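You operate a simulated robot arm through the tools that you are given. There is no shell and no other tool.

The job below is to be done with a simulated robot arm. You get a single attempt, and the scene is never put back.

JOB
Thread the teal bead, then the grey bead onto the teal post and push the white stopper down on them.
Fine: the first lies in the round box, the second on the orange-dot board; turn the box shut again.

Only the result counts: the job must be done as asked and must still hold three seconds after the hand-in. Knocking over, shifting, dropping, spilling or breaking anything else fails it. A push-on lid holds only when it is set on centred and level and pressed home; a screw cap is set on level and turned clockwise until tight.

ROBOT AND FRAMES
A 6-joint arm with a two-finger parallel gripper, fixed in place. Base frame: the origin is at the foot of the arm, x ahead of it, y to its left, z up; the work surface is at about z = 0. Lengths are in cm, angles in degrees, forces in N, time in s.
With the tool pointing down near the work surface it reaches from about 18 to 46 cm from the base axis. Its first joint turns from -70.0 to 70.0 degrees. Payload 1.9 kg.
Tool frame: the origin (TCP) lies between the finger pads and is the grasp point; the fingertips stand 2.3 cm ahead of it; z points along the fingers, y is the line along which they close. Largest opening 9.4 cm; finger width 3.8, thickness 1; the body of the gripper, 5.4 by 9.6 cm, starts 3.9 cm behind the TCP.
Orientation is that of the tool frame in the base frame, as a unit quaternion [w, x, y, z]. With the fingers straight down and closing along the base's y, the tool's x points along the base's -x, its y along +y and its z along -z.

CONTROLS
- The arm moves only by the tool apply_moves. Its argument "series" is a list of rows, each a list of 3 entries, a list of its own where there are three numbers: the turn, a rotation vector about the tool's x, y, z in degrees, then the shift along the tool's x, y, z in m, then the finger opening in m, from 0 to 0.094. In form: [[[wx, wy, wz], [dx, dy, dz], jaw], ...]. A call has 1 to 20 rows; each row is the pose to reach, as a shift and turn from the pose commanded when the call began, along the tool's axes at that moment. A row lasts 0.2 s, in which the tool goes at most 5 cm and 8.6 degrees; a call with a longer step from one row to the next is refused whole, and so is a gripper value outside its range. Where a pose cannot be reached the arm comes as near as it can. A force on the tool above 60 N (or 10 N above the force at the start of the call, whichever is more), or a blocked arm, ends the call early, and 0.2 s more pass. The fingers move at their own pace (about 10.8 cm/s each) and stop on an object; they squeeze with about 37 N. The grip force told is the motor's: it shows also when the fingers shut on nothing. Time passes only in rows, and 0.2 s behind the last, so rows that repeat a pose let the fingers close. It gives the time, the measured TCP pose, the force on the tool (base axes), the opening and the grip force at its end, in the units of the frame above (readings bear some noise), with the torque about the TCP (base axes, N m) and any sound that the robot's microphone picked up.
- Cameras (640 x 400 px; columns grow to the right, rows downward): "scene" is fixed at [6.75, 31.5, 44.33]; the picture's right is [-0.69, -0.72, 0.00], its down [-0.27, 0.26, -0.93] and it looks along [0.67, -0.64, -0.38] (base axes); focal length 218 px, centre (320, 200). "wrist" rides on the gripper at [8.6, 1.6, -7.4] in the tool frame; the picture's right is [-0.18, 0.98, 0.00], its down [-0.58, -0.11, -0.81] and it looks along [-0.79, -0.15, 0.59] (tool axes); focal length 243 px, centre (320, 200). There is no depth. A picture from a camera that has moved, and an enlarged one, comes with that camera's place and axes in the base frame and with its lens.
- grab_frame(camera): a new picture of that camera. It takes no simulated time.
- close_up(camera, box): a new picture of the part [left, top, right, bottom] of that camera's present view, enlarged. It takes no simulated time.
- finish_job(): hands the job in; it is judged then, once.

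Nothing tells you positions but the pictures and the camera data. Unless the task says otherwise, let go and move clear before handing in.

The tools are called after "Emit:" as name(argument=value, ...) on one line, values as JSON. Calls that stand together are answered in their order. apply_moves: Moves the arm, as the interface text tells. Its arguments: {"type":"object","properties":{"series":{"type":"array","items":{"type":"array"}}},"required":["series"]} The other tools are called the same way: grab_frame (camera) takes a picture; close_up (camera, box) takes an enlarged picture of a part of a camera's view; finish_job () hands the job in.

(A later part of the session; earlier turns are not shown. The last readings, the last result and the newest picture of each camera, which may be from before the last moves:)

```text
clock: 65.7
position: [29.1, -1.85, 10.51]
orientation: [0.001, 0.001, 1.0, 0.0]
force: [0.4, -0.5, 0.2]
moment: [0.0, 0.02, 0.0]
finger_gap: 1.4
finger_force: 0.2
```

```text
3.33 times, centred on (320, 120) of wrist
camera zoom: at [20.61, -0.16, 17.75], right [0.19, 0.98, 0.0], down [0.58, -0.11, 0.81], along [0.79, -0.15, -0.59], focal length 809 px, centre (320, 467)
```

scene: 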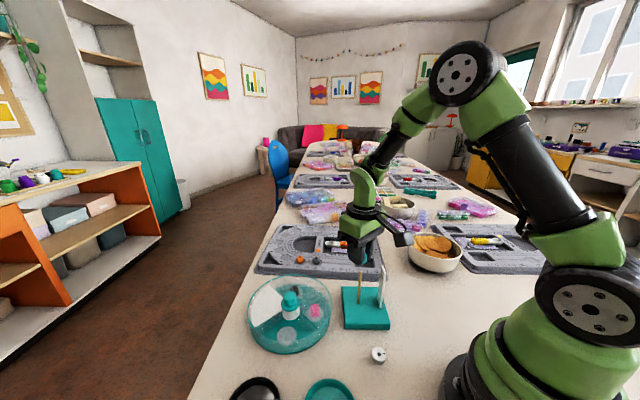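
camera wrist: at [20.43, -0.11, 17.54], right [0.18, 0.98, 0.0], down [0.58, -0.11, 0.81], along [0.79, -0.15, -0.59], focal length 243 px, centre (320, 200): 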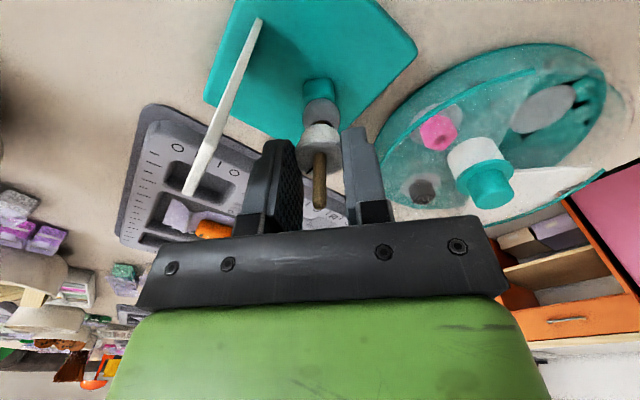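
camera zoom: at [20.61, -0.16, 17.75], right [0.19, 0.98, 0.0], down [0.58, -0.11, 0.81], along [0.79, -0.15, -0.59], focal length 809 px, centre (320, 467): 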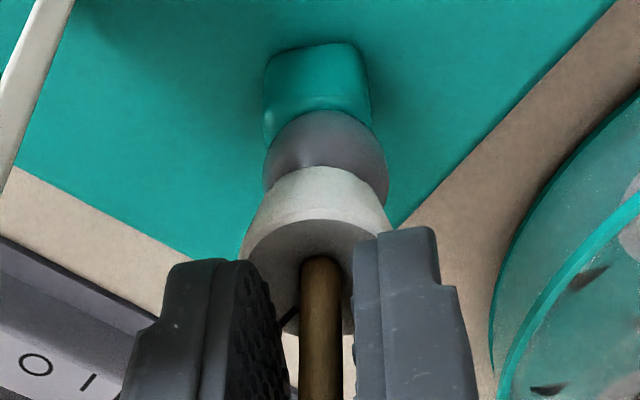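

The fingers straddle the post just above the stopper. I'll press down in 1 mm steps until the force builds.

Emit:
apply_moves(series=[[[0, 0, 0], [0, 0, 0.001], 0.014], [[0, 0, 0], [0, 0, 0.002], 0.014], [[0, 0, 0], [0, 0, 0.003], 0.014], [[0, 0, 0], [0, 0, 0.004], 0.014], [[0, 0, 0], [0, 0, 0.005], 0.014], [[0, 0, 0], [0, 0, 0.006], 0.014], [[0, 0, 0], [0, 0, 0.007], 0.014], [[0, 0, 0], [0, 0, 0.008], 0.014]])

Emit:
close_up(camera="scene", box=[350, 260, 390, 310])

Emit:
close_up(camera="wrist", box=[270, 60, 370, 180])

```text
clock: 67.5
position: [29.33, -1.79, 9.92]
orientation: [0.003, 0.001, 1.0, 0.0]
force: [-7.8, 0.5, 28.2]
moment: [0.08, 0.3, 0.02]
finger_gap: 1.39
finger_force: 0.1
stopped in row 8: the force on the tool passed its limit at 67 N (the readings are from after the stop); the commanded pose is now the measured one
```

```text
8.00 times, centred on (370, 285) of scene
camera zoom: at [6.74, 31.5, 44.33], right [-0.69, -0.72, 0.0], down [-0.27, 0.26, -0.93], along [0.67, -0.64, -0.38], focal length 1747 px, centre (-80, -480)
```

zoom: 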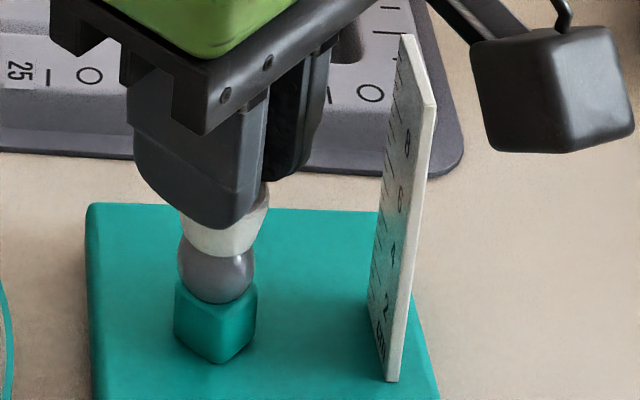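

```text
3.33 times, centred on (320, 120) of wrist
camera zoom: at [20.74, -0.16, 17.28], right [0.19, 0.98, 0.0], down [0.58, -0.11, 0.81], along [0.8, -0.15, -0.59], focal length 809 px, centre (320, 467)
```

zoom: 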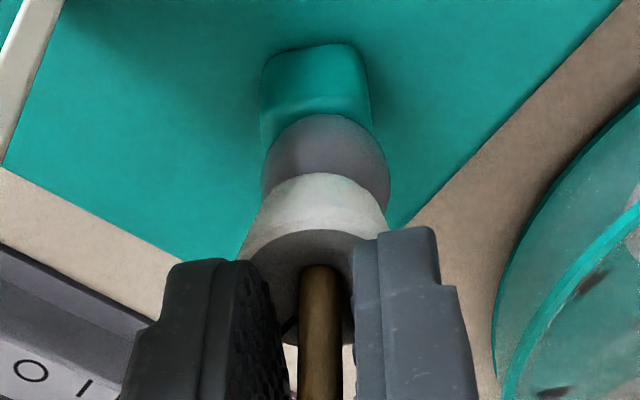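

I pressed with over 60 N. I'll rise straight up and inspect the stack.

Emit:
apply_moves(series=[[[0, 0, 0], [0.0025, 0, -0.003], 0.014], [[0, 0, 0], [0.003, 0, -0.01], 0.02], [[0, 0, 0], [0.003, 0, -0.04], 0.03], [[0, 0, 0], [0.003, 0, -0.08], 0.04], [[0, 0, 0], [0.003, 0, -0.1], 0.05], [[0, 0, 0], [0.04, 0, -0.1], 0.06], [[0, 0, 0], [0.04, 0, -0.1], 0.06]])

Emit:
close_up(camera="scene", box=[345, 250, 395, 310])

Emit:
close_up(camera="wrist", box=[260, 40, 380, 160])

Emit:
grab_frame(camera="scene")

```text
clock: 69.1
position: [25.15, -2.0, 19.98]
orientation: [0.002, 0.001, 1.0, -0.002]
force: [0.2, 0.0, -0.4]
moment: [0.0, 0.02, 0.03]
finger_gap: 6.01
finger_force: 0.1
```

```text
6.67 times, centred on (370, 280) of scene
camera zoom: at [6.75, 31.5, 44.33], right [-0.69, -0.72, 0.0], down [-0.27, 0.26, -0.93], along [0.67, -0.64, -0.38], focal length 1456 px, centre (-13, -333)
```

zoom: 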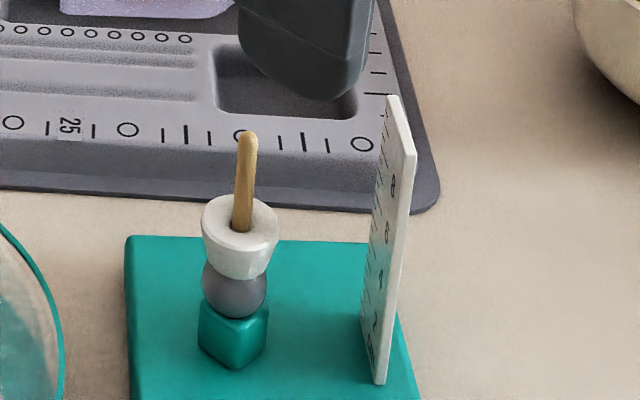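

```text
3.33 times, centred on (320, 100) of wrist
camera zoom: at [16.71, -0.22, 27.26], right [0.19, 0.98, 0.0], down [0.58, -0.11, 0.81], along [0.8, -0.15, -0.59], focal length 809 px, centre (320, 533)
```

zoom: 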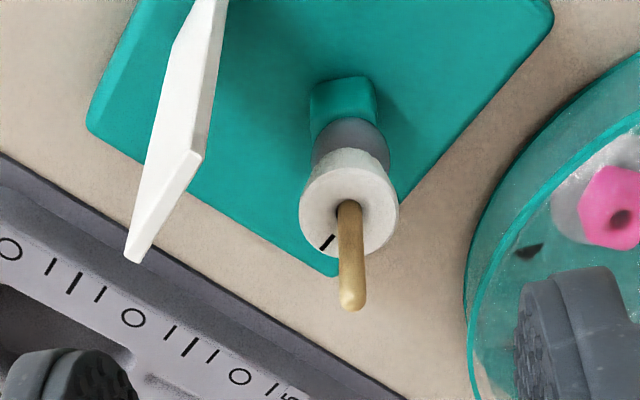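

```text
taken
```

scene: 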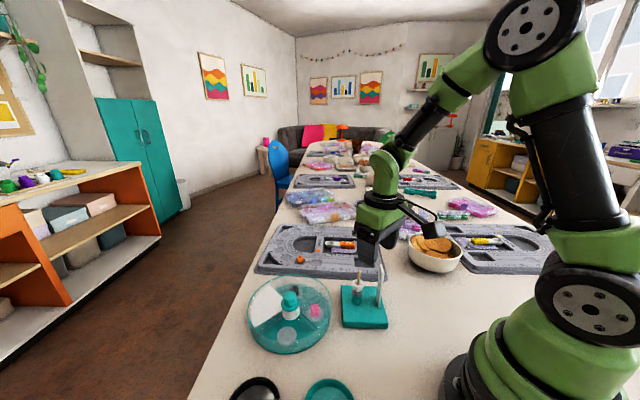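

The teal bead, grey bead and stopper are stacked and level on the post. Next I'll close the box, so I'm moving over its knob at yaw +45, the orientation I released it in.

Emit:
apply_moves(series=[[[0, 0, -7.5], [-0.022, 0.022, 0], 0.06], [[0, 0, -15], [-0.045, 0.044, 0], 0.06], [[0, 0, -22.5], [-0.067, 0.065, 0], 0.06], [[0, 0, -30], [-0.089, 0.087, 0], 0.06], [[0, 0, -37.5], [-0.111, 0.108, 0.01], 0.06], [[0, 0, -45], [-0.1335, 0.13, 0.03], 0.06], [[0, 0, -45], [-0.1335, 0.13, 0.063], 0.06], [[0, 0, -45], [-0.1335, 0.13, 0.063], 0.06]])

Emit:
close_up(camera="wrist", box=[270, 30, 370, 130])

Emit:
close_up(camera="scene", box=[240, 250, 340, 350])

```text
clock: 70.9
position: [38.52, 10.99, 13.54]
orientation: [0.003, -0.381, 0.924, -0.001]
force: [0.1, -0.2, 0.3]
moment: [-0.01, -0.01, 0.01]
finger_gap: 6.01
finger_force: 0.1
```

```text
4.00 times, centred on (320, 80) of wrist
camera zoom: at [31.42, 6.23, 20.86], right [-0.56, 0.83, 0.0], down [0.48, 0.33, 0.81], along [0.67, 0.45, -0.59], focal length 970 px, centre (320, 680)
```

zoom: 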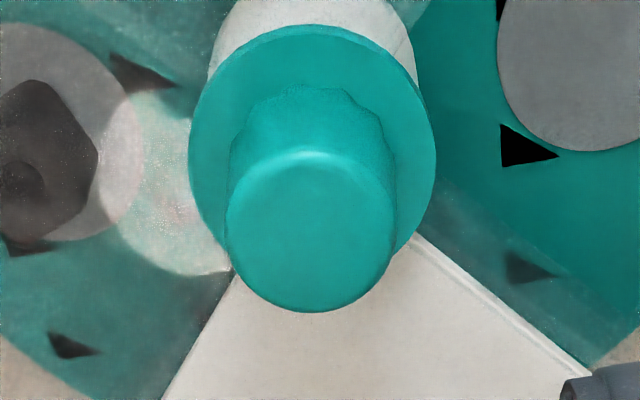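

```text
4.00 times, centred on (290, 300) of scene
camera zoom: at [6.75, 31.5, 44.33], right [-0.69, -0.72, 0.0], down [-0.27, 0.26, -0.93], along [0.67, -0.64, -0.38], focal length 873 px, centre (440, -200)
```

zoom: 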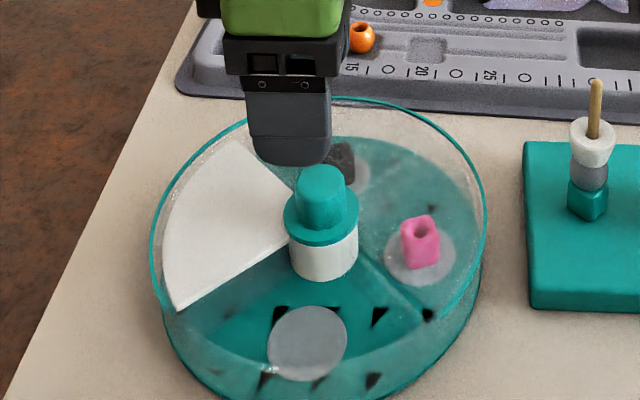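

The knob is about 4–5 mm from where the hand is centred. I'll correct for that and come down partway to verify.

Emit:
apply_moves(series=[[[0, 0, 0], [0.0025, -0.0004, 0.01], 0.06], [[0, 0, 0], [0.0047, -0.0007, 0.025], 0.06], [[0, 0, 0], [0.0047, -0.0007, 0.035], 0.06], [[0, 0, 0], [0.0047, -0.0007, 0.035], 0.06]])

Emit:
close_up(camera="wrist", box=[260, 50, 380, 170])

Emit:
close_up(camera="scene", box=[240, 250, 340, 350])

```text
clock: 71.9
position: [38.43, 10.67, 9.99]
orientation: [0.003, -0.381, 0.925, -0.001]
force: [-0.1, 0.2, -0.1]
moment: [-0.02, 0.0, 0.0]
finger_gap: 5.97
finger_force: 0.2
```

```text
3.33 times, centred on (320, 110) of wrist
camera zoom: at [31.24, 5.86, 17.42], right [-0.56, 0.83, 0.0], down [0.48, 0.33, 0.81], along [0.67, 0.45, -0.59], focal length 809 px, centre (320, 500)
```

zoom: 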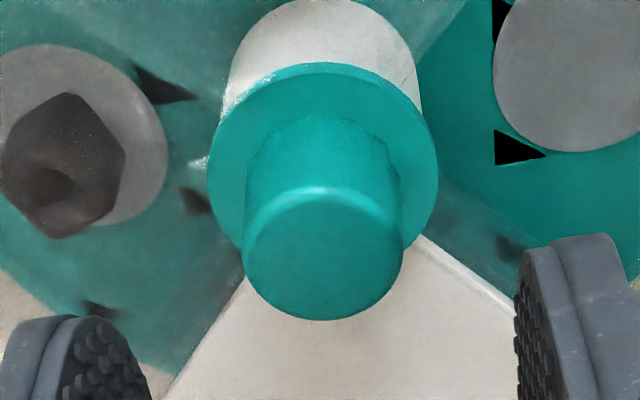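

```text
4.00 times, centred on (290, 300) of scene
camera zoom: at [6.75, 31.5, 44.33], right [-0.69, -0.72, 0.0], down [-0.27, 0.26, -0.93], along [0.67, -0.64, -0.38], focal length 873 px, centre (440, -200)
```

zoom: 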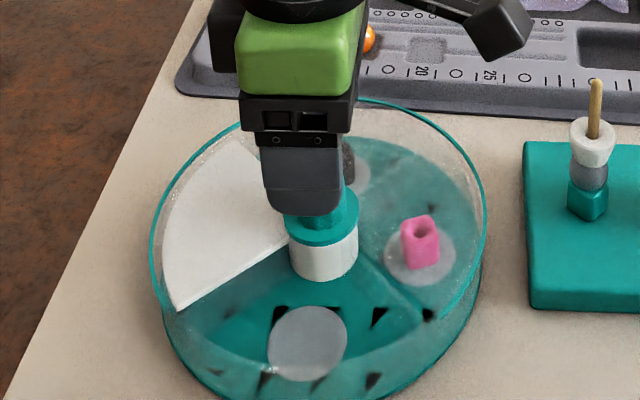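

The knob is now centred to within about 1 mm. I'll lower around it and grip.

Emit:
apply_moves(series=[[[0, 0, 0], [0, 0.0006, 0.015], 0.06], [[0, 0, 0], [0, 0.0006, 0.032], 0.06], [[0, 0, 0], [0, 0.0006, 0.032], 0.045], [[0, 0, 0], [0, 0.0006, 0.032], 0.03], [[0, 0, 0], [0, 0.0006, 0.032], 0.015], [[0, 0, 0], [0, 0.0006, 0.032], 0.015]])

Emit:
close_up(camera="scene", box=[240, 250, 340, 350])

```text
clock: 73.3
position: [38.3, 10.76, 6.95]
orientation: [0.003, -0.381, 0.924, -0.001]
force: [2.1, 1.0, -0.1]
moment: [0.14, -0.2, 0.01]
finger_gap: 2.68
finger_force: 36.6
```

```text
4.00 times, centred on (290, 300) of scene
camera zoom: at [6.75, 31.5, 44.33], right [-0.69, -0.72, 0.0], down [-0.27, 0.26, -0.93], along [0.67, -0.64, -0.38], focal length 873 px, centre (440, -200)
```

zoom: 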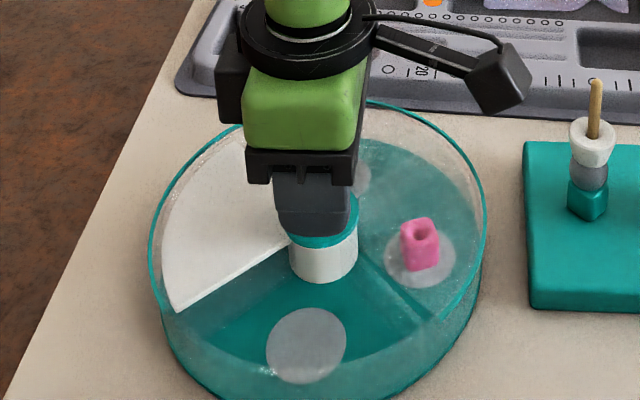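

The knob is gripped and the force is small. I'll turn clockwise 40° first and check the forces.

Emit:
apply_moves(series=[[[0, 0, 8], [0, 0, 0], 0.015], [[0, 0, 16], [0, 0, 0], 0.015], [[0, 0, 24], [0, 0, 0], 0.015], [[0, 0, 32], [0, 0, 0], 0.015], [[0, 0, 40], [0, 0, 0], 0.015], [[0, 0, 40], [0, 0, 0], 0.015]])

Emit:
close_up(camera="scene", box=[240, 250, 340, 350])

```text
clock: 74.7
position: [38.25, 10.75, 6.92]
orientation: [0.001, -0.039, 0.999, 0.0]
force: [-21.3, -2.2, 21.9]
moment: [-0.02, 0.77, 0.0]
finger_gap: 2.68
finger_force: 37.2
```

```text
4.00 times, centred on (290, 300) of scene
camera zoom: at [6.74, 31.5, 44.33], right [-0.69, -0.72, 0.0], down [-0.27, 0.26, -0.93], along [0.67, -0.64, -0.38], focal length 873 px, centre (440, -200)
```

zoom: 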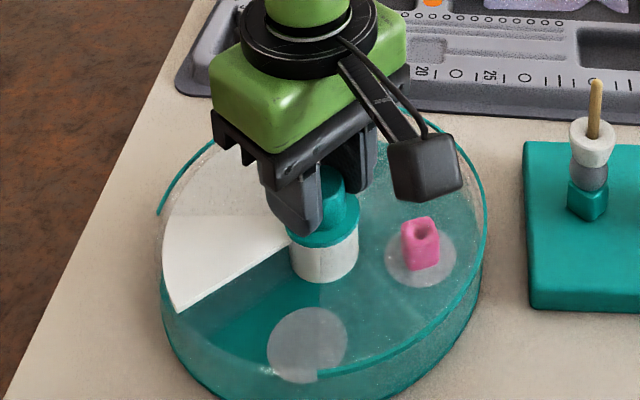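

The lid is turning, but some strain has built up (about 30 N). I'll ease it off, then continue turning.

Emit:
apply_moves(series=[[[0, 0, 0], [0.0005, 0, -0.0004], 0.015], [[0, 0, 0], [0.0008, 0.0001, -0.0007], 0.015], [[0, 0, 0], [0.0008, 0.0001, -0.0007], 0.015]])

```text
clock: 75.5
position: [38.27, 10.73, 6.81]
orientation: [0.005, -0.043, 0.999, -0.001]
force: [0.6, -0.1, -0.2]
moment: [-0.01, 0.02, 0.04]
finger_gap: 2.68
finger_force: 37.1
```

The strain is fully relieved. I'll turn another 26°.

Emit:
apply_moves(series=[[[0, 0, 6.5], [0, 0, 0], 0.015], [[0, 0, 13], [0, 0, 0], 0.015], [[0, 0, 19.5], [0, 0, 0], 0.015], [[0, 0, 26], [0, 0, 0], 0.015], [[0, 0, 26], [0, 0, 0], 0.015]])

Emit:
close_up(camera="scene", box=[240, 250, 340, 350])

```text
clock: 76.7
position: [38.36, 10.72, 6.93]
orientation: [0.003, 0.185, 0.983, 0.0]
force: [-0.2, 0.7, -0.3]
moment: [0.0, 0.02, 0.02]
finger_gap: 2.66
finger_force: 36.9
```

```text
4.00 times, centred on (290, 300) of scene
camera zoom: at [6.75, 31.5, 44.33], right [-0.69, -0.72, 0.0], down [-0.27, 0.26, -0.93], along [0.67, -0.64, -0.38], focal length 873 px, centre (440, -200)
```

zoom: 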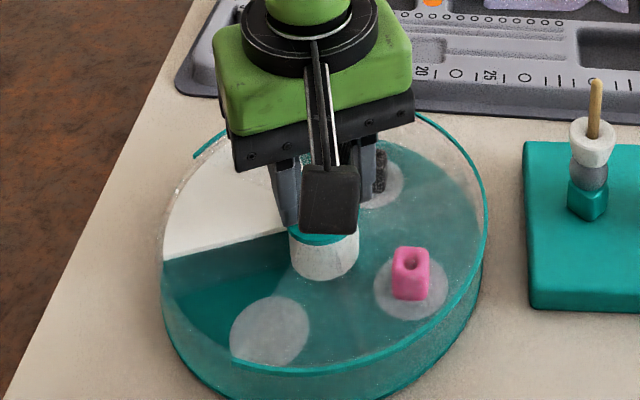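

The tray has started turning with the lid because I'm no longer pressing the box onto the table. I'll turn back those 26° so the tray comes back too, then add light downward pressure.

Emit:
apply_moves(series=[[[0, 0, -6.5], [0, 0, 0], 0.015], [[0, 0, -13], [0, 0, 0], 0.015], [[0, 0, -19.5], [0, 0, 0], 0.015], [[0, 0, -24.5], [0, 0, 0], 0.015], [[0, 0, -24.5], [0, 0, 0], 0.015]])

Emit:
close_up(camera="scene", box=[240, 250, 340, 350])

```text
clock: 77.9
position: [38.33, 10.63, 6.89]
orientation: [0.003, -0.03, 1.0, -0.001]
force: [0.5, -0.2, 0.8]
moment: [0.0, 0.01, 0.0]
finger_gap: 2.67
finger_force: 37.1
```

```text
4.00 times, centred on (290, 300) of scene
camera zoom: at [6.75, 31.5, 44.33], right [-0.69, -0.72, 0.0], down [-0.27, 0.26, -0.93], along [0.67, -0.64, -0.38], focal length 873 px, centre (440, -200)
```

zoom: 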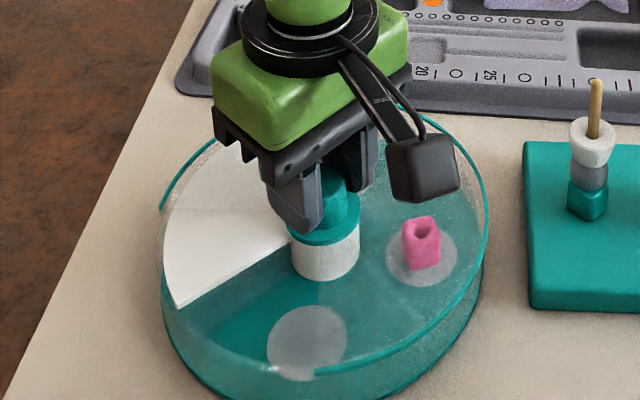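

The tray is back where it was. I'll add some downward pressure before turning again.

Emit:
apply_moves(series=[[[0, 0, 0], [0, 0, 0.0005], 0.015], [[0, 0, 0], [0, 0, 0.001], 0.015], [[0, 0, 0], [0, 0, 0.001], 0.015]])

```text
clock: 78.7
position: [38.26, 10.71, 7.0]
orientation: [0.004, -0.028, 1.0, 0.0]
force: [-2.4, -0.8, 2.8]
moment: [-0.04, 0.04, -0.03]
finger_gap: 2.67
finger_force: 37.0
```

It's just making contact. I'll press a little more.

Emit:
apply_moves(series=[[[0, 0, 0], [0, 0, 0.0005], 0.015], [[0, 0, 0], [0, 0, 0.001], 0.015], [[0, 0, 0], [0, 0, 0.001], 0.015]])

```text
clock: 79.5
position: [38.19, 10.72, 6.83]
orientation: [0.003, -0.029, 1.0, -0.001]
force: [-12.1, -6.9, 31.0]
moment: [-0.19, 0.4, 0.0]
finger_gap: 2.66
finger_force: 36.9
```

The downward force is now about 31 N. I'll turn 24° clockwise and check the tray.

Emit:
apply_moves(series=[[[0, 0, 6], [0, 0, 0], 0.015], [[0, 0, 12], [0, 0, 0], 0.015], [[0, 0, 18], [0, 0, 0], 0.015], [[0, 0, 24], [0, 0, 0], 0.015], [[0, 0, 24], [0, 0, 0], 0.015]])

Emit:
close_up(camera="scene", box=[240, 250, 340, 350])

```text
clock: 80.7
position: [38.27, 10.79, 6.7]
orientation: [0.004, 0.181, 0.983, 0.0]
force: [-2.8, -6.5, 27.5]
moment: [-0.28, -0.14, -0.03]
finger_gap: 2.65
finger_force: 36.7
```

```text
4.00 times, centred on (290, 300) of scene
camera zoom: at [6.74, 31.5, 44.33], right [-0.69, -0.72, 0.0], down [-0.27, 0.26, -0.93], along [0.67, -0.64, -0.38], focal length 873 px, centre (440, -200)
```

zoom: 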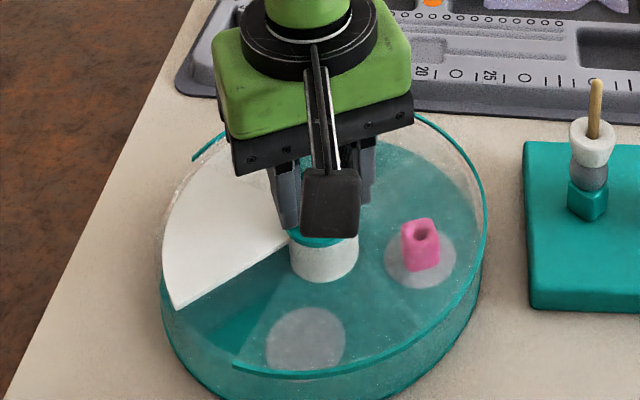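

The tray now stays still while the lid turns. I'll do the remaining 24° or so.

Emit:
apply_moves(series=[[[0, 0, 6], [0, 0, 0], 0.015], [[0, 0, 12], [0, 0, 0], 0.015], [[0, 0, 18], [0, 0, 0], 0.015], [[0, 0, 24], [0, 0, 0], 0.015], [[0, 0, 24], [0, 0, 0], 0.015]])

Emit:
close_up(camera="scene", box=[240, 250, 340, 350])

Emit:
close_up(camera="scene", box=[230, 260, 350, 360])

```text
clock: 81.9
position: [38.29, 10.72, 6.65]
orientation: [0.003, 0.381, 0.925, 0.001]
force: [-1.0, -0.4, 29.9]
moment: [0.03, 0.1, -0.03]
finger_gap: 2.69
finger_force: 37.1
```

```text
4.00 times, centred on (290, 300) of scene
camera zoom: at [6.74, 31.5, 44.33], right [-0.69, -0.72, 0.0], down [-0.27, 0.26, -0.93], along [0.67, -0.64, -0.38], focal length 873 px, centre (440, -200)
```

zoom: 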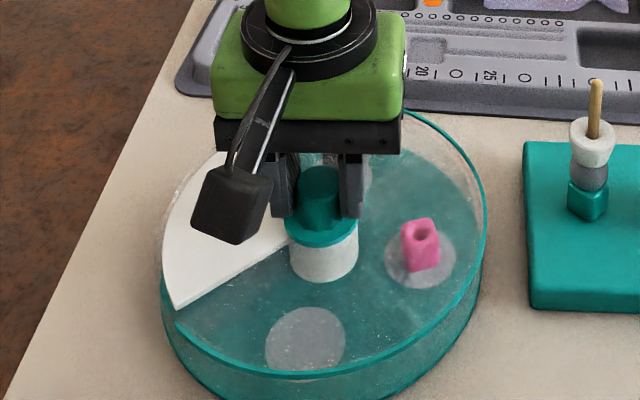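

```text
4.00 times, centred on (290, 310) of scene
camera zoom: at [6.74, 31.5, 44.33], right [-0.69, -0.72, 0.0], down [-0.27, 0.26, -0.93], along [0.67, -0.64, -0.38], focal length 873 px, centre (440, -240)
```

zoom: 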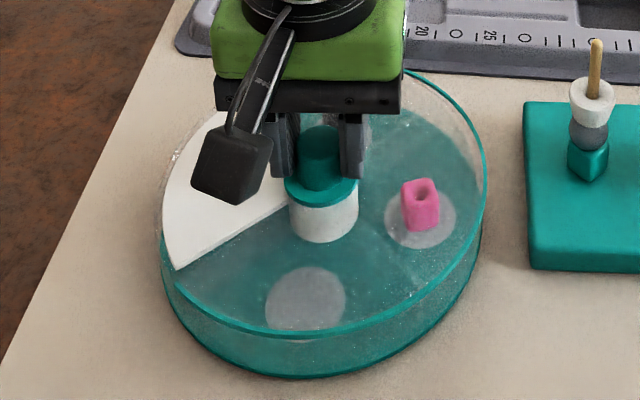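

The lid is almost shut. The rim end suggests about 2° more is needed to match the start, so I'll turn that last bit.

Emit:
apply_moves(series=[[[0, 0, 1.3], [0, 0, 0], 0.015], [[0, 0, 2.6], [0, 0, 0], 0.015], [[0, 0, 2.6], [0, 0, 0], 0.015]])

Emit:
close_up(camera="scene", box=[230, 260, 350, 360])

```text
clock: 82.7
position: [38.17, 10.77, 6.69]
orientation: [0.003, 0.4, 0.916, 0.001]
force: [6.6, 4.7, 6.4]
moment: [-0.26, -0.68, 0.04]
finger_gap: 2.66
finger_force: 37.1
```

```text
4.00 times, centred on (290, 310) of scene
camera zoom: at [6.75, 31.5, 44.33], right [-0.69, -0.72, 0.0], down [-0.27, 0.26, -0.93], along [0.67, -0.64, -0.38], focal length 873 px, centre (440, -240)
```

zoom: 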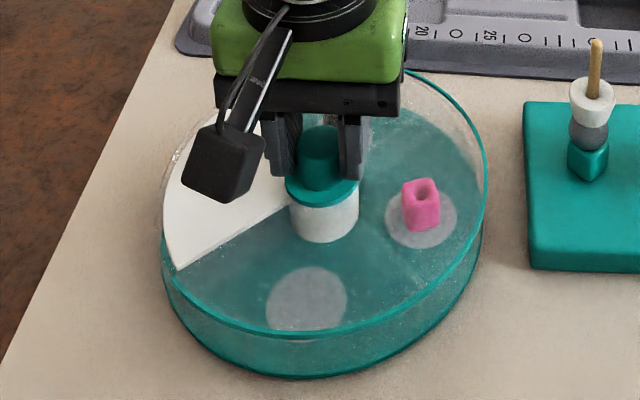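

The rim end now matches its original relation to the white blank. I'll release the knob and rise clear.

Emit:
apply_moves(series=[[[0, 0, 0], [0, 0, 0], 0.035], [[0, 0, 0], [0, 0, 0], 0.06], [[0, 0, 0], [0, 0, 0], 0.06], [[0, 0, 0], [0, 0, -0.03], 0.06], [[0, 0, 0], [0, 0, -0.07], 0.06], [[0, 0, 0], [0, 0, -0.11], 0.06], [[0, 0, 0], [0, 0, -0.15], 0.06], [[0, 0, 0], [0, 0, -0.15], 0.06]])

Emit:
close_up(camera="scene", box=[230, 260, 350, 360])

Emit:
grab_frame(camera="wrist")

Emit:
grab_frame(camera="scene")

Emit:
close_up(camera="scene", box=[345, 250, 395, 310])

```text
clock: 84.5
position: [38.48, 10.43, 21.77]
orientation: [0.003, 0.401, 0.916, 0.001]
force: [-0.4, -0.2, 0.2]
moment: [-0.03, -0.04, 0.0]
finger_gap: 6.02
finger_force: 0.1
```

```text
4.00 times, centred on (290, 310) of scene
camera zoom: at [6.75, 31.5, 44.33], right [-0.69, -0.72, 0.0], down [-0.27, 0.26, -0.93], along [0.67, -0.64, -0.38], focal length 873 px, centre (440, -240)
```

zoom: 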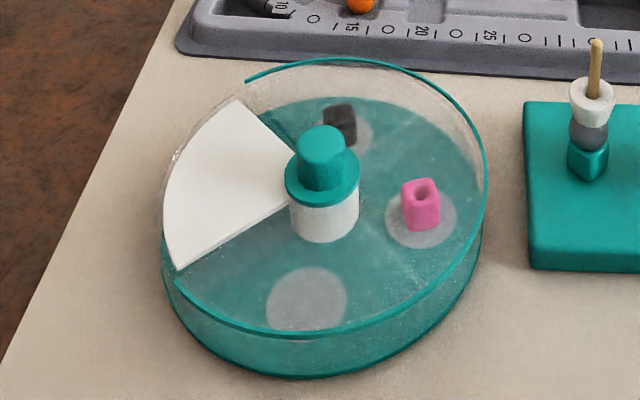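

```text
taken
camera wrist: at [33.88, 18.13, 29.17], right [0.85, 0.53, 0.0], down [0.31, -0.5, 0.81], along [0.43, -0.68, -0.59], focal length 243 px, centre (320, 200)
```

wrist: 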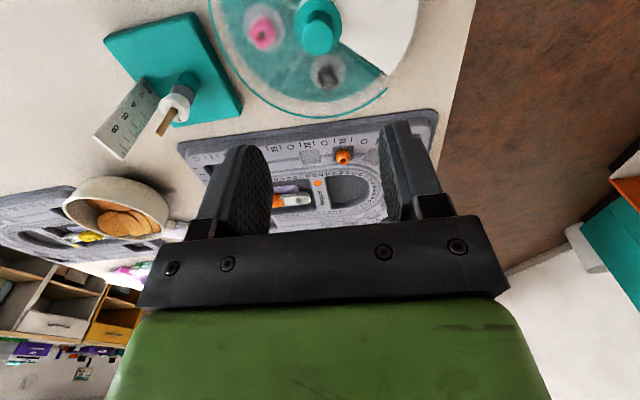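

```text
taken
```

scene: 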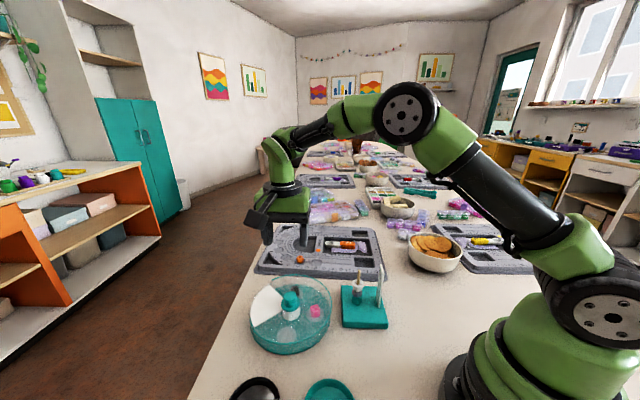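

```text
6.67 times, centred on (370, 280) of scene
camera zoom: at [6.75, 31.5, 44.33], right [-0.69, -0.72, 0.0], down [-0.27, 0.26, -0.93], along [0.67, -0.64, -0.38], focal length 1456 px, centre (-13, -333)
```

zoom: 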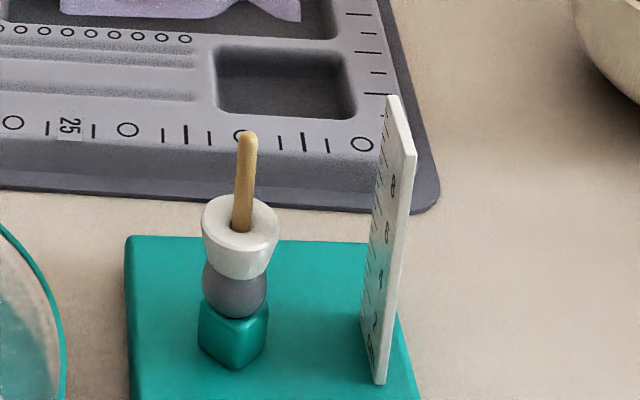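

The box looks shut exactly as at the start and the stack stands on the post. I'll take one last close look at the stopper's seating before handing in.

Emit:
close_up(camera="scene", box=[355, 265, 385, 310])

Emit:
close_up(camera="wrist", box=[140, 60, 220, 150])

```text
8.89 times, centred on (370, 288) of scene
camera zoom: at [6.75, 31.5, 44.33], right [-0.69, -0.72, 0.0], down [-0.27, 0.26, -0.93], along [0.67, -0.64, -0.38], focal length 1941 px, centre (-124, -578)
```

zoom: 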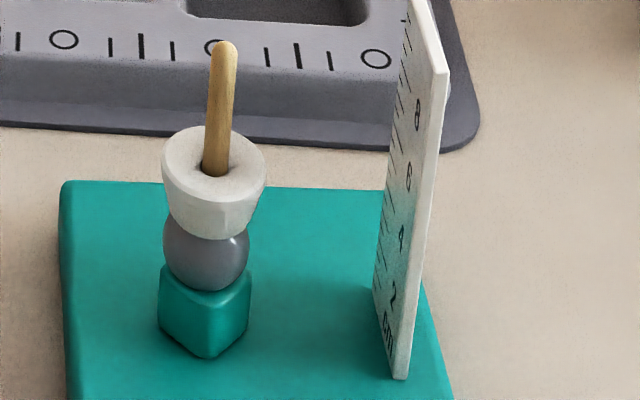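

```text
4.44 times, centred on (180, 105) of wrist
camera zoom: at [33.88, 18.13, 29.17], right [0.85, 0.53, 0.0], down [0.31, -0.5, 0.81], along [0.43, -0.68, -0.59], focal length 1078 px, centre (942, 622)
```

zoom: 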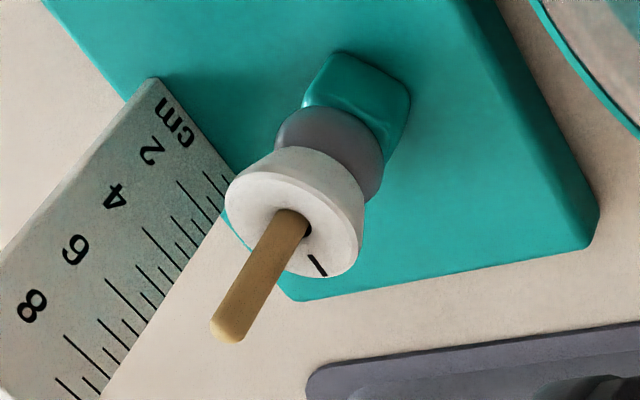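

I'll zoom in further to judge whether the stopper is level.

Emit:
close_up(camera="scene", box=[370, 275, 386, 295])

Emit:
close_up(camera="scene", box=[350, 277, 370, 297])

Emit:
close_up(camera="wrist", box=[160, 75, 205, 120])

```text
16.00 times, centred on (378, 285) of scene
camera zoom: at [6.75, 31.5, 44.33], right [-0.69, -0.72, 0.0], down [-0.27, 0.26, -0.93], along [0.67, -0.64, -0.38], focal length 3494 px, centre (-608, -1160)
```

zoom: 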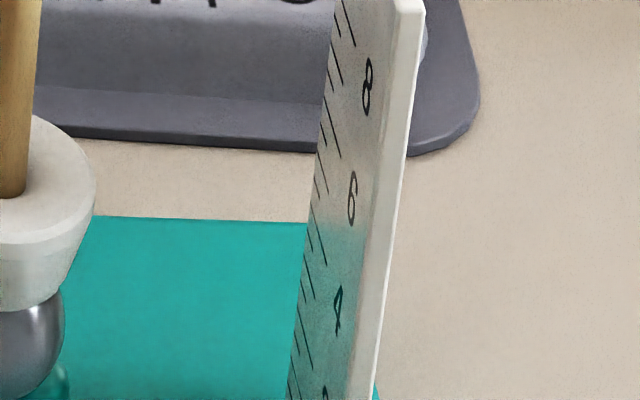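

```text
16.00 times, centred on (360, 287) of scene
camera zoom: at [6.75, 31.5, 44.33], right [-0.69, -0.72, 0.0], down [-0.27, 0.26, -0.93], along [0.67, -0.64, -0.38], focal length 3494 px, centre (-320, -1192)
```

zoom: 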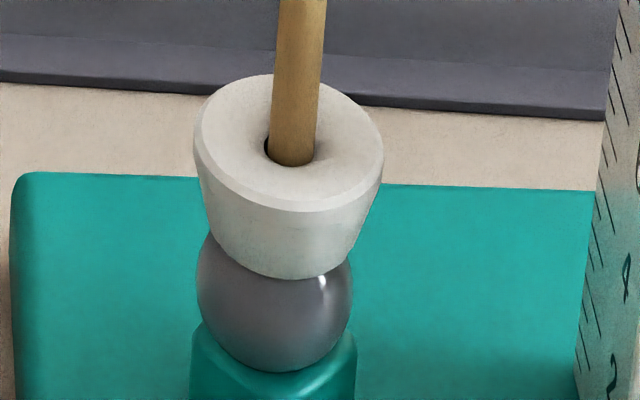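

```text
8.89 times, centred on (182, 98) of wrist
camera zoom: at [33.88, 18.13, 29.17], right [0.85, 0.53, 0.0], down [0.31, -0.5, 0.81], along [0.43, -0.68, -0.59], focal length 2157 px, centre (1542, 1111)
```

zoom: 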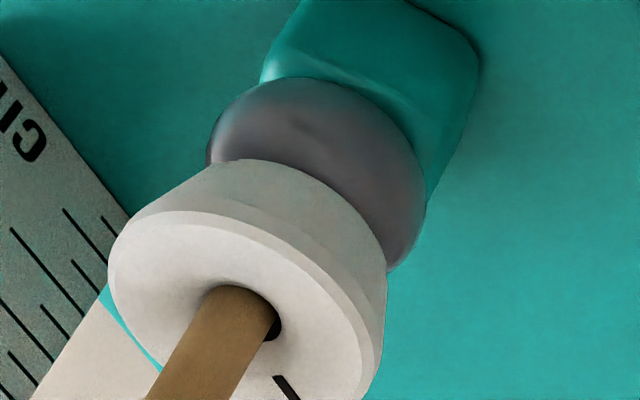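

The stopper sits on the stack but may lean 2–3° after the straddle press. I'll go back, measure the post again, then grip the stopper to check its hold and press it down level.

Emit:
apply_moves(series=[[[0, 0, -8], [-0.0043, -0.0257, 0], 0.045], [[0, 0, -16], [-0.0085, -0.0513, 0], 0.04], [[0, 0, -24], [-0.0128, -0.077, 0], 0.036], [[0, 0, -32], [-0.017, -0.1026, 0], 0.036], [[0, 0, -40], [-0.0213, -0.128, 0], 0.036], [[0, 0, -47.3], [-0.0255, -0.1539, 0.01], 0.036], [[0, 0, -47.3], [-0.0255, -0.1539, 0.04], 0.036], [[0, 0, -47.3], [-0.0255, -0.1539, 0.04], 0.036]])

Emit:
close_up(camera="wrist", box=[260, 30, 380, 150])

Emit:
close_up(camera="scene", box=[350, 277, 370, 297])

```text
clock: 86.3
position: [28.4, -1.66, 17.62]
orientation: [0.003, -0.001, 1.0, -0.001]
force: [0.8, -0.4, 0.5]
moment: [0.02, -0.02, -0.04]
finger_gap: 3.65
finger_force: 0.0
```

```text
3.33 times, centred on (320, 90) of wrist
camera zoom: at [19.91, 0.09, 24.93], right [0.18, 0.98, 0.0], down [0.58, -0.11, 0.81], along [0.8, -0.15, -0.59], focal length 809 px, centre (320, 567)
```

zoom: 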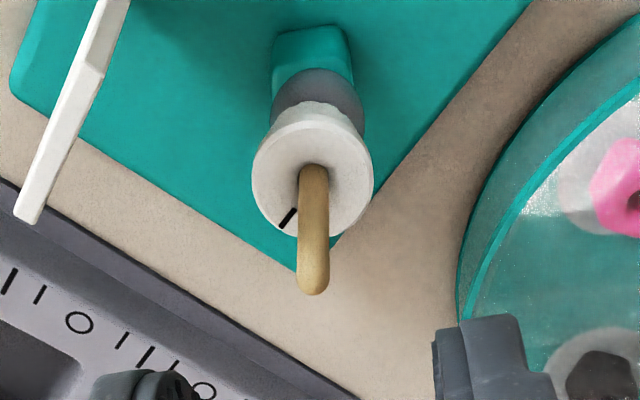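

```text
16.00 times, centred on (360, 287) of scene
camera zoom: at [6.75, 31.5, 44.33], right [-0.69, -0.72, 0.0], down [-0.27, 0.26, -0.93], along [0.67, -0.64, -0.38], focal length 3494 px, centre (-320, -1192)
```

zoom: 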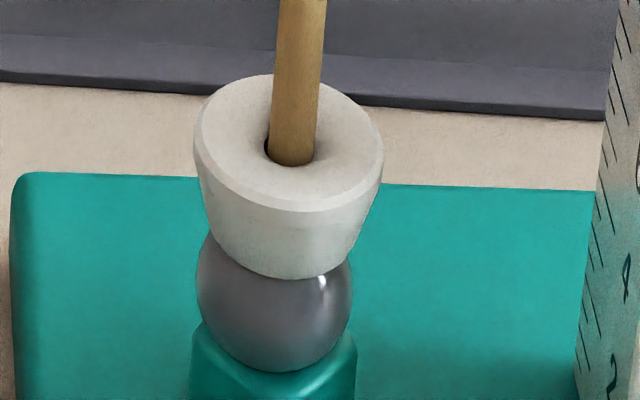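

The post and stopper are about 6 mm further in +x and 2.5 mm towards -y from the hand's centre. I'll correct for that and come down around the post.

Emit:
apply_moves(series=[[[0, 0, 0], [-0.006, -0.0024, 0.01], 0.036], [[0, 0, 0], [-0.006, -0.0024, 0.03], 0.036], [[0, 0, 0], [-0.006, -0.0024, 0.05], 0.036], [[0, 0, 0], [-0.006, -0.0024, 0.05], 0.036]])

Emit:
close_up(camera="wrist", box=[260, 60, 380, 180])

Emit:
close_up(camera="scene", box=[345, 250, 395, 310])

```text
clock: 87.3
position: [29.19, -1.82, 12.63]
orientation: [0.002, 0.0, 1.0, -0.001]
force: [0.6, -0.1, -0.2]
moment: [-0.01, -0.02, 0.0]
finger_gap: 3.6
finger_force: 0.1
```

```text
3.33 times, centred on (320, 120) of wrist
camera zoom: at [20.63, -0.09, 19.95], right [0.18, 0.98, 0.0], down [0.58, -0.11, 0.81], along [0.8, -0.15, -0.59], focal length 809 px, centre (320, 467)
```

zoom: 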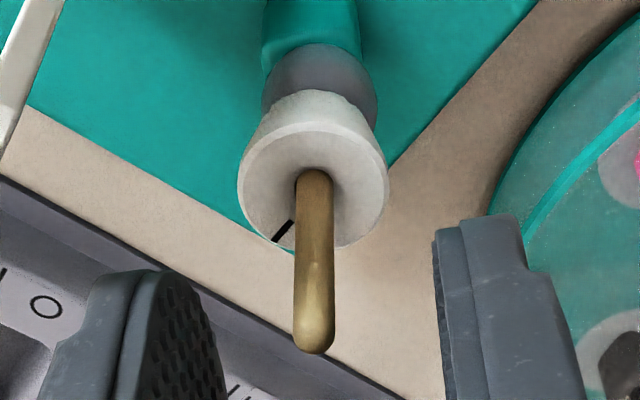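

```text
6.67 times, centred on (370, 280) of scene
camera zoom: at [6.75, 31.5, 44.33], right [-0.69, -0.72, 0.0], down [-0.27, 0.26, -0.93], along [0.67, -0.64, -0.38], focal length 1456 px, centre (-13, -333)
```

zoom: 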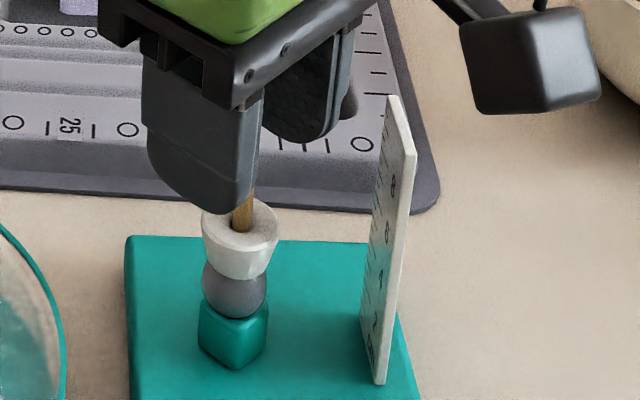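

It's well aligned. I'll descend around the stopper and grip it.

Emit:
apply_moves(series=[[[0, 0, 0], [0, -0.0006, 0.012], 0.036], [[0, 0, 0], [0, -0.0006, 0.025], 0.036], [[0, 0, 0], [0, -0.0006, 0.034], 0.036], [[0, 0, 0], [0, -0.0006, 0.034], 0.028], [[0, 0, 0], [0, -0.0006, 0.034], 0.02], [[0, 0, 0], [0, -0.0006, 0.034], 0.02]])

Emit:
close_up(camera="wrist", box=[270, 70, 370, 190])

Emit:
close_up(camera="scene", box=[345, 250, 395, 310])

```text
clock: 88.7
position: [29.28, -1.74, 9.46]
orientation: [0.002, 0.0, 1.0, -0.001]
force: [-0.1, 0.8, 0.2]
moment: [0.02, -0.01, -0.01]
finger_gap: 2.41
finger_force: 36.7
```

```text
3.33 times, centred on (320, 130) of wrist
camera zoom: at [20.76, -0.1, 16.71], right [0.18, 0.98, 0.0], down [0.58, -0.11, 0.81], along [0.8, -0.15, -0.59], focal length 809 px, centre (320, 433)
```

zoom: 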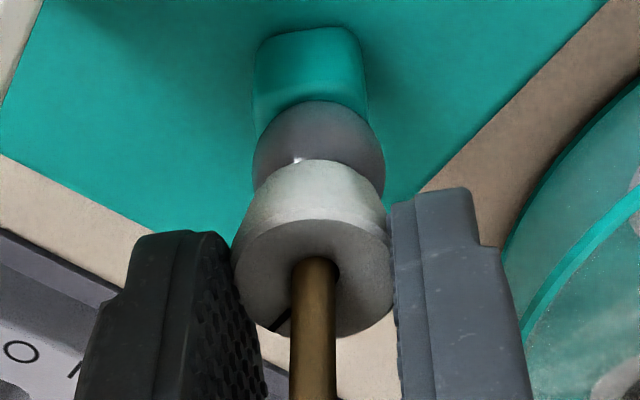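

```text
6.67 times, centred on (370, 280) of scene
camera zoom: at [6.75, 31.5, 44.33], right [-0.69, -0.72, 0.0], down [-0.27, 0.26, -0.93], along [0.67, -0.64, -0.38], focal length 1456 px, centre (-13, -333)
```

zoom: 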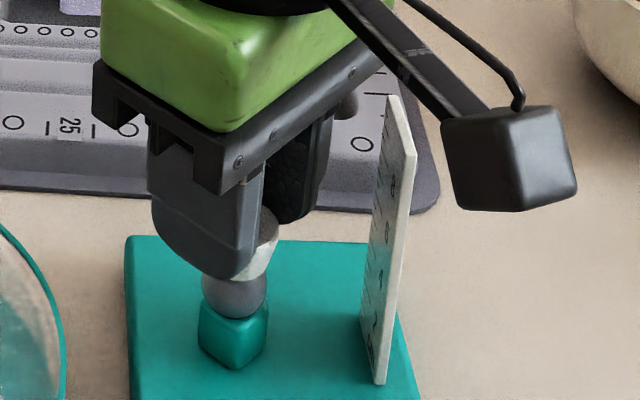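

The stopper is gripped. I'll tug up 1.5 mm to see whether it's holding on the post.

Emit:
apply_moves(series=[[[0, 0, 0], [0, 0, -0.0007], 0.02], [[0, 0, 0], [0, 0, -0.0015], 0.02], [[0, 0, 0], [0, 0, -0.0015], 0.02]])

Emit:
close_up(camera="wrist", box=[270, 70, 370, 190])

Emit:
close_up(camera="scene", box=[345, 250, 395, 310])

```text
clock: 89.5
position: [29.34, -1.8, 9.33]
orientation: [0.003, 0.0, 1.0, 0.0]
force: [-1.0, -0.5, -0.3]
moment: [0.0, -0.02, 0.02]
finger_gap: 2.41
finger_force: 36.8
```

```text
3.33 times, centred on (320, 130) of wrist
camera zoom: at [20.78, -0.11, 16.82], right [0.18, 0.98, 0.0], down [0.58, -0.11, 0.81], along [0.8, -0.15, -0.59], focal length 809 px, centre (320, 433)
```

zoom: 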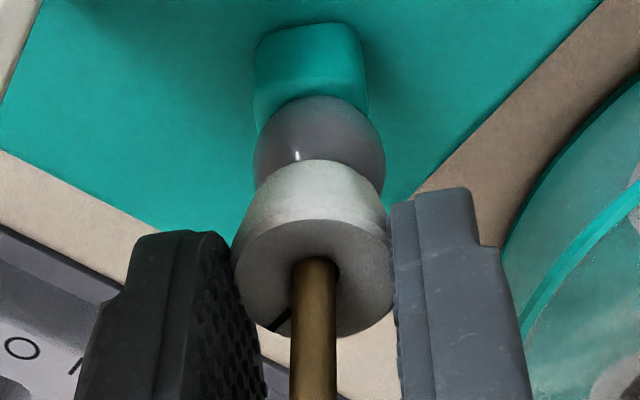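

```text
6.67 times, centred on (370, 280) of scene
camera zoom: at [6.75, 31.5, 44.33], right [-0.69, -0.72, 0.0], down [-0.27, 0.26, -0.93], along [0.67, -0.64, -0.38], focal length 1456 px, centre (-13, -333)
```

zoom: 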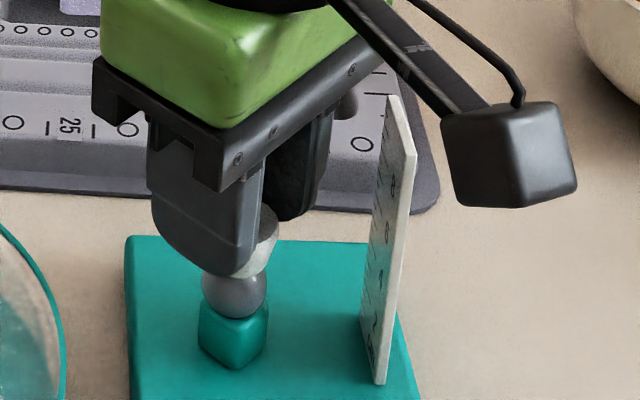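

The stopper lifts freely, so it isn't locked yet. I'll press again in the grip, gradually and level, and hold a steady force.

Emit:
apply_moves(series=[[[0, 0, 0], [0, 0, 0.001], 0.02], [[0, 0, 0], [0, 0, 0.0015], 0.02], [[0, 0, 0], [0, 0, 0.0018], 0.02], [[0, 0, 0], [0, 0, 0.0021], 0.02], [[0, 0, 0], [0, 0, 0.0024], 0.02], [[0, 0, 0], [0, 0, 0.0024], 0.02]])

```text
clock: 90.9
position: [29.28, -1.9, 9.29]
orientation: [0.003, 0.0, 1.0, -0.002]
force: [0.2, 1.4, 19.6]
moment: [0.16, 0.07, 0.02]
finger_gap: 2.39
finger_force: 37.4
```

The force is 19.6 N, purely vertical. I'll increase it gradually and hold.

Emit:
apply_moves(series=[[[0, 0, 0], [0, 0, 0.0003], 0.02], [[0, 0, 0], [0, 0, 0.0006], 0.02], [[0, 0, 0], [0, 0, 0.0009], 0.02], [[0, 0, 0], [0, 0, 0.0009], 0.02], [[0, 0, 0], [0, 0, 0.0009], 0.02]])

```text
clock: 92.1
position: [29.34, -1.89, 9.08]
orientation: [0.004, -0.001, 1.0, -0.001]
force: [1.3, -1.0, 39.2]
moment: [0.03, 0.07, -0.01]
finger_gap: 2.39
finger_force: 36.9
```

Emit:
apply_moves(series=[[[0, 0, 0], [0, 0, 0.0003], 0.02], [[0, 0, 0], [0, 0, 0.0006], 0.02], [[0, 0, 0], [0, 0, 0.0006], 0.02], [[0, 0, 0], [0, 0, 0.0006], 0.02], [[0, 0, 0], [0, 0, 0.0006], 0.02]])

Emit:
close_up(camera="wrist", box=[270, 70, 370, 190])

Emit:
close_up(camera="scene", box=[345, 250, 395, 310])

```text
clock: 93.3
position: [29.31, -1.96, 9.08]
orientation: [0.003, 0.0, 1.0, -0.001]
force: [-1.7, -3.7, 44.5]
moment: [-0.07, 0.09, -0.02]
finger_gap: 2.36
finger_force: 36.9
```

```text
3.33 times, centred on (320, 130) of wrist
camera zoom: at [20.77, -0.18, 16.42], right [0.18, 0.98, 0.0], down [0.57, -0.11, 0.81], along [0.8, -0.15, -0.58], focal length 809 px, centre (320, 433)
```

zoom: 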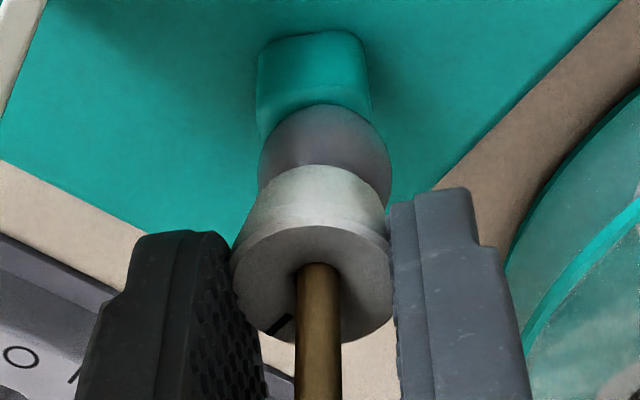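

```text
6.67 times, centred on (370, 280) of scene
camera zoom: at [6.74, 31.5, 44.33], right [-0.69, -0.72, 0.0], down [-0.27, 0.26, -0.93], along [0.67, -0.64, -0.38], focal length 1456 px, centre (-13, -333)
```

zoom: 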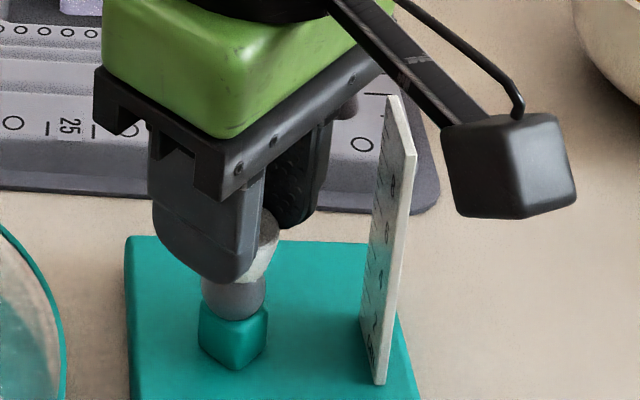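

I held about 45 N, straight down, for a second. I'll ease off and repeat the tug test.

Emit:
apply_moves(series=[[[0, 0, 0], [0, 0, -0.001], 0.02], [[0, 0, 0], [0, 0, -0.002], 0.02], [[0, 0, 0], [0, 0, -0.003], 0.02], [[0, 0, 0], [0, 0, -0.004], 0.02], [[0, 0, 0], [0, 0, -0.004], 0.02]])

Emit:
close_up(camera="wrist", box=[270, 70, 370, 190])

Emit:
close_up(camera="scene", box=[345, 250, 395, 310])

```text
clock: 94.5
position: [29.24, -1.83, 9.37]
orientation: [0.002, -0.001, 1.0, 0.0]
force: [-1.2, -0.9, 0.0]
moment: [0.02, -0.02, 0.01]
finger_gap: 2.38
finger_force: 37.4
```

```text
3.33 times, centred on (320, 130) of wrist
camera zoom: at [20.69, -0.16, 16.83], right [0.18, 0.98, 0.0], down [0.58, -0.11, 0.81], along [0.8, -0.15, -0.59], focal length 809 px, centre (320, 433)
```

zoom: 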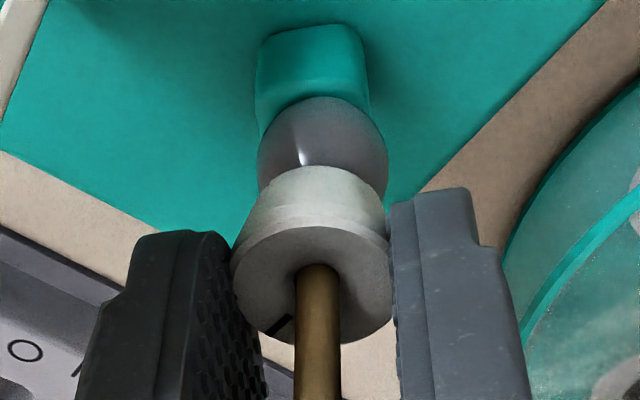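

```text
6.67 times, centred on (370, 280) of scene
camera zoom: at [6.75, 31.5, 44.33], right [-0.69, -0.72, 0.0], down [-0.27, 0.26, -0.93], along [0.67, -0.64, -0.38], focal length 1456 px, centre (-13, -333)
```

zoom: 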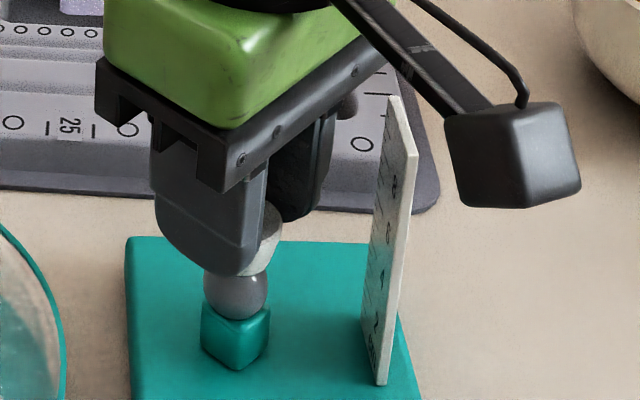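

It still lifts freely, so the grip press doesn't lock it. I'll set it back down, release, and do a well-centred straddle press with a steady hold.

Emit:
apply_moves(series=[[[0, 0, 0], [0, 0, 0.001], 0.02], [[0, 0, 0], [0, 0, 0.0018], 0.02], [[0, 0, 0], [0, 0, 0.0018], 0.028], [[0, 0, 0], [0, 0, 0.0018], 0.034], [[0, 0, 0], [0, 0, 0.0018], 0.034], [[0, 0, 0], [0, 0, -0.015], 0.034], [[0, 0, 0], [0, 0, -0.032], 0.034], [[0, 0, 0], [0, 0, -0.032], 0.034]])

Emit:
close_up(camera="wrist", box=[260, 60, 380, 180])

Emit:
close_up(camera="scene", box=[350, 277, 370, 297])

```text
clock: 96.3
position: [29.21, -1.94, 12.71]
orientation: [0.003, 0.0, 1.0, 0.0]
force: [0.2, -0.3, 0.4]
moment: [0.03, 0.0, 0.03]
finger_gap: 3.4
finger_force: 0.1
```

```text
3.33 times, centred on (320, 120) of wrist
camera zoom: at [20.68, -0.14, 20.12], right [0.18, 0.98, 0.0], down [0.58, -0.11, 0.81], along [0.8, -0.15, -0.59], focal length 809 px, centre (320, 467)
```

zoom: 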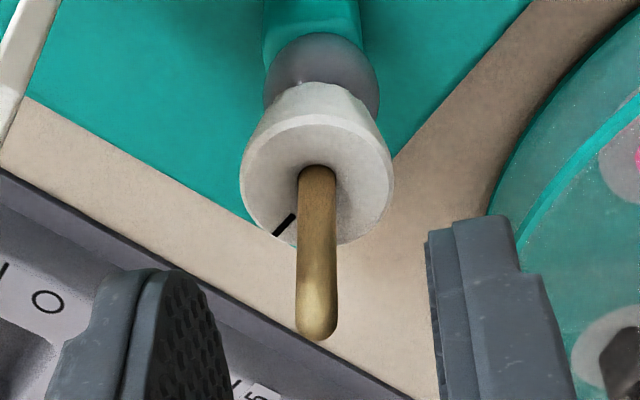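

```text
16.00 times, centred on (360, 287) of scene
camera zoom: at [6.75, 31.5, 44.33], right [-0.69, -0.72, 0.0], down [-0.27, 0.26, -0.93], along [0.67, -0.64, -0.38], focal length 3494 px, centre (-320, -1192)
```

zoom: 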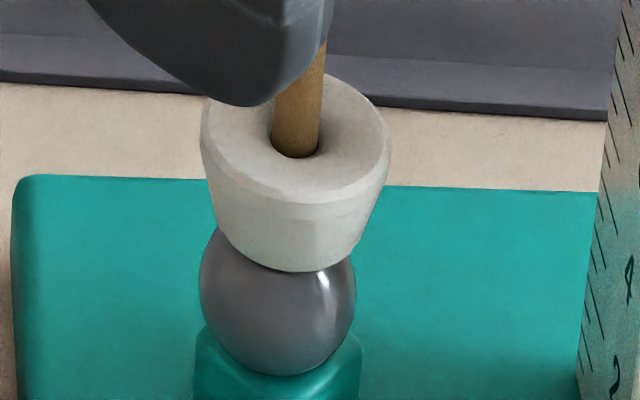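

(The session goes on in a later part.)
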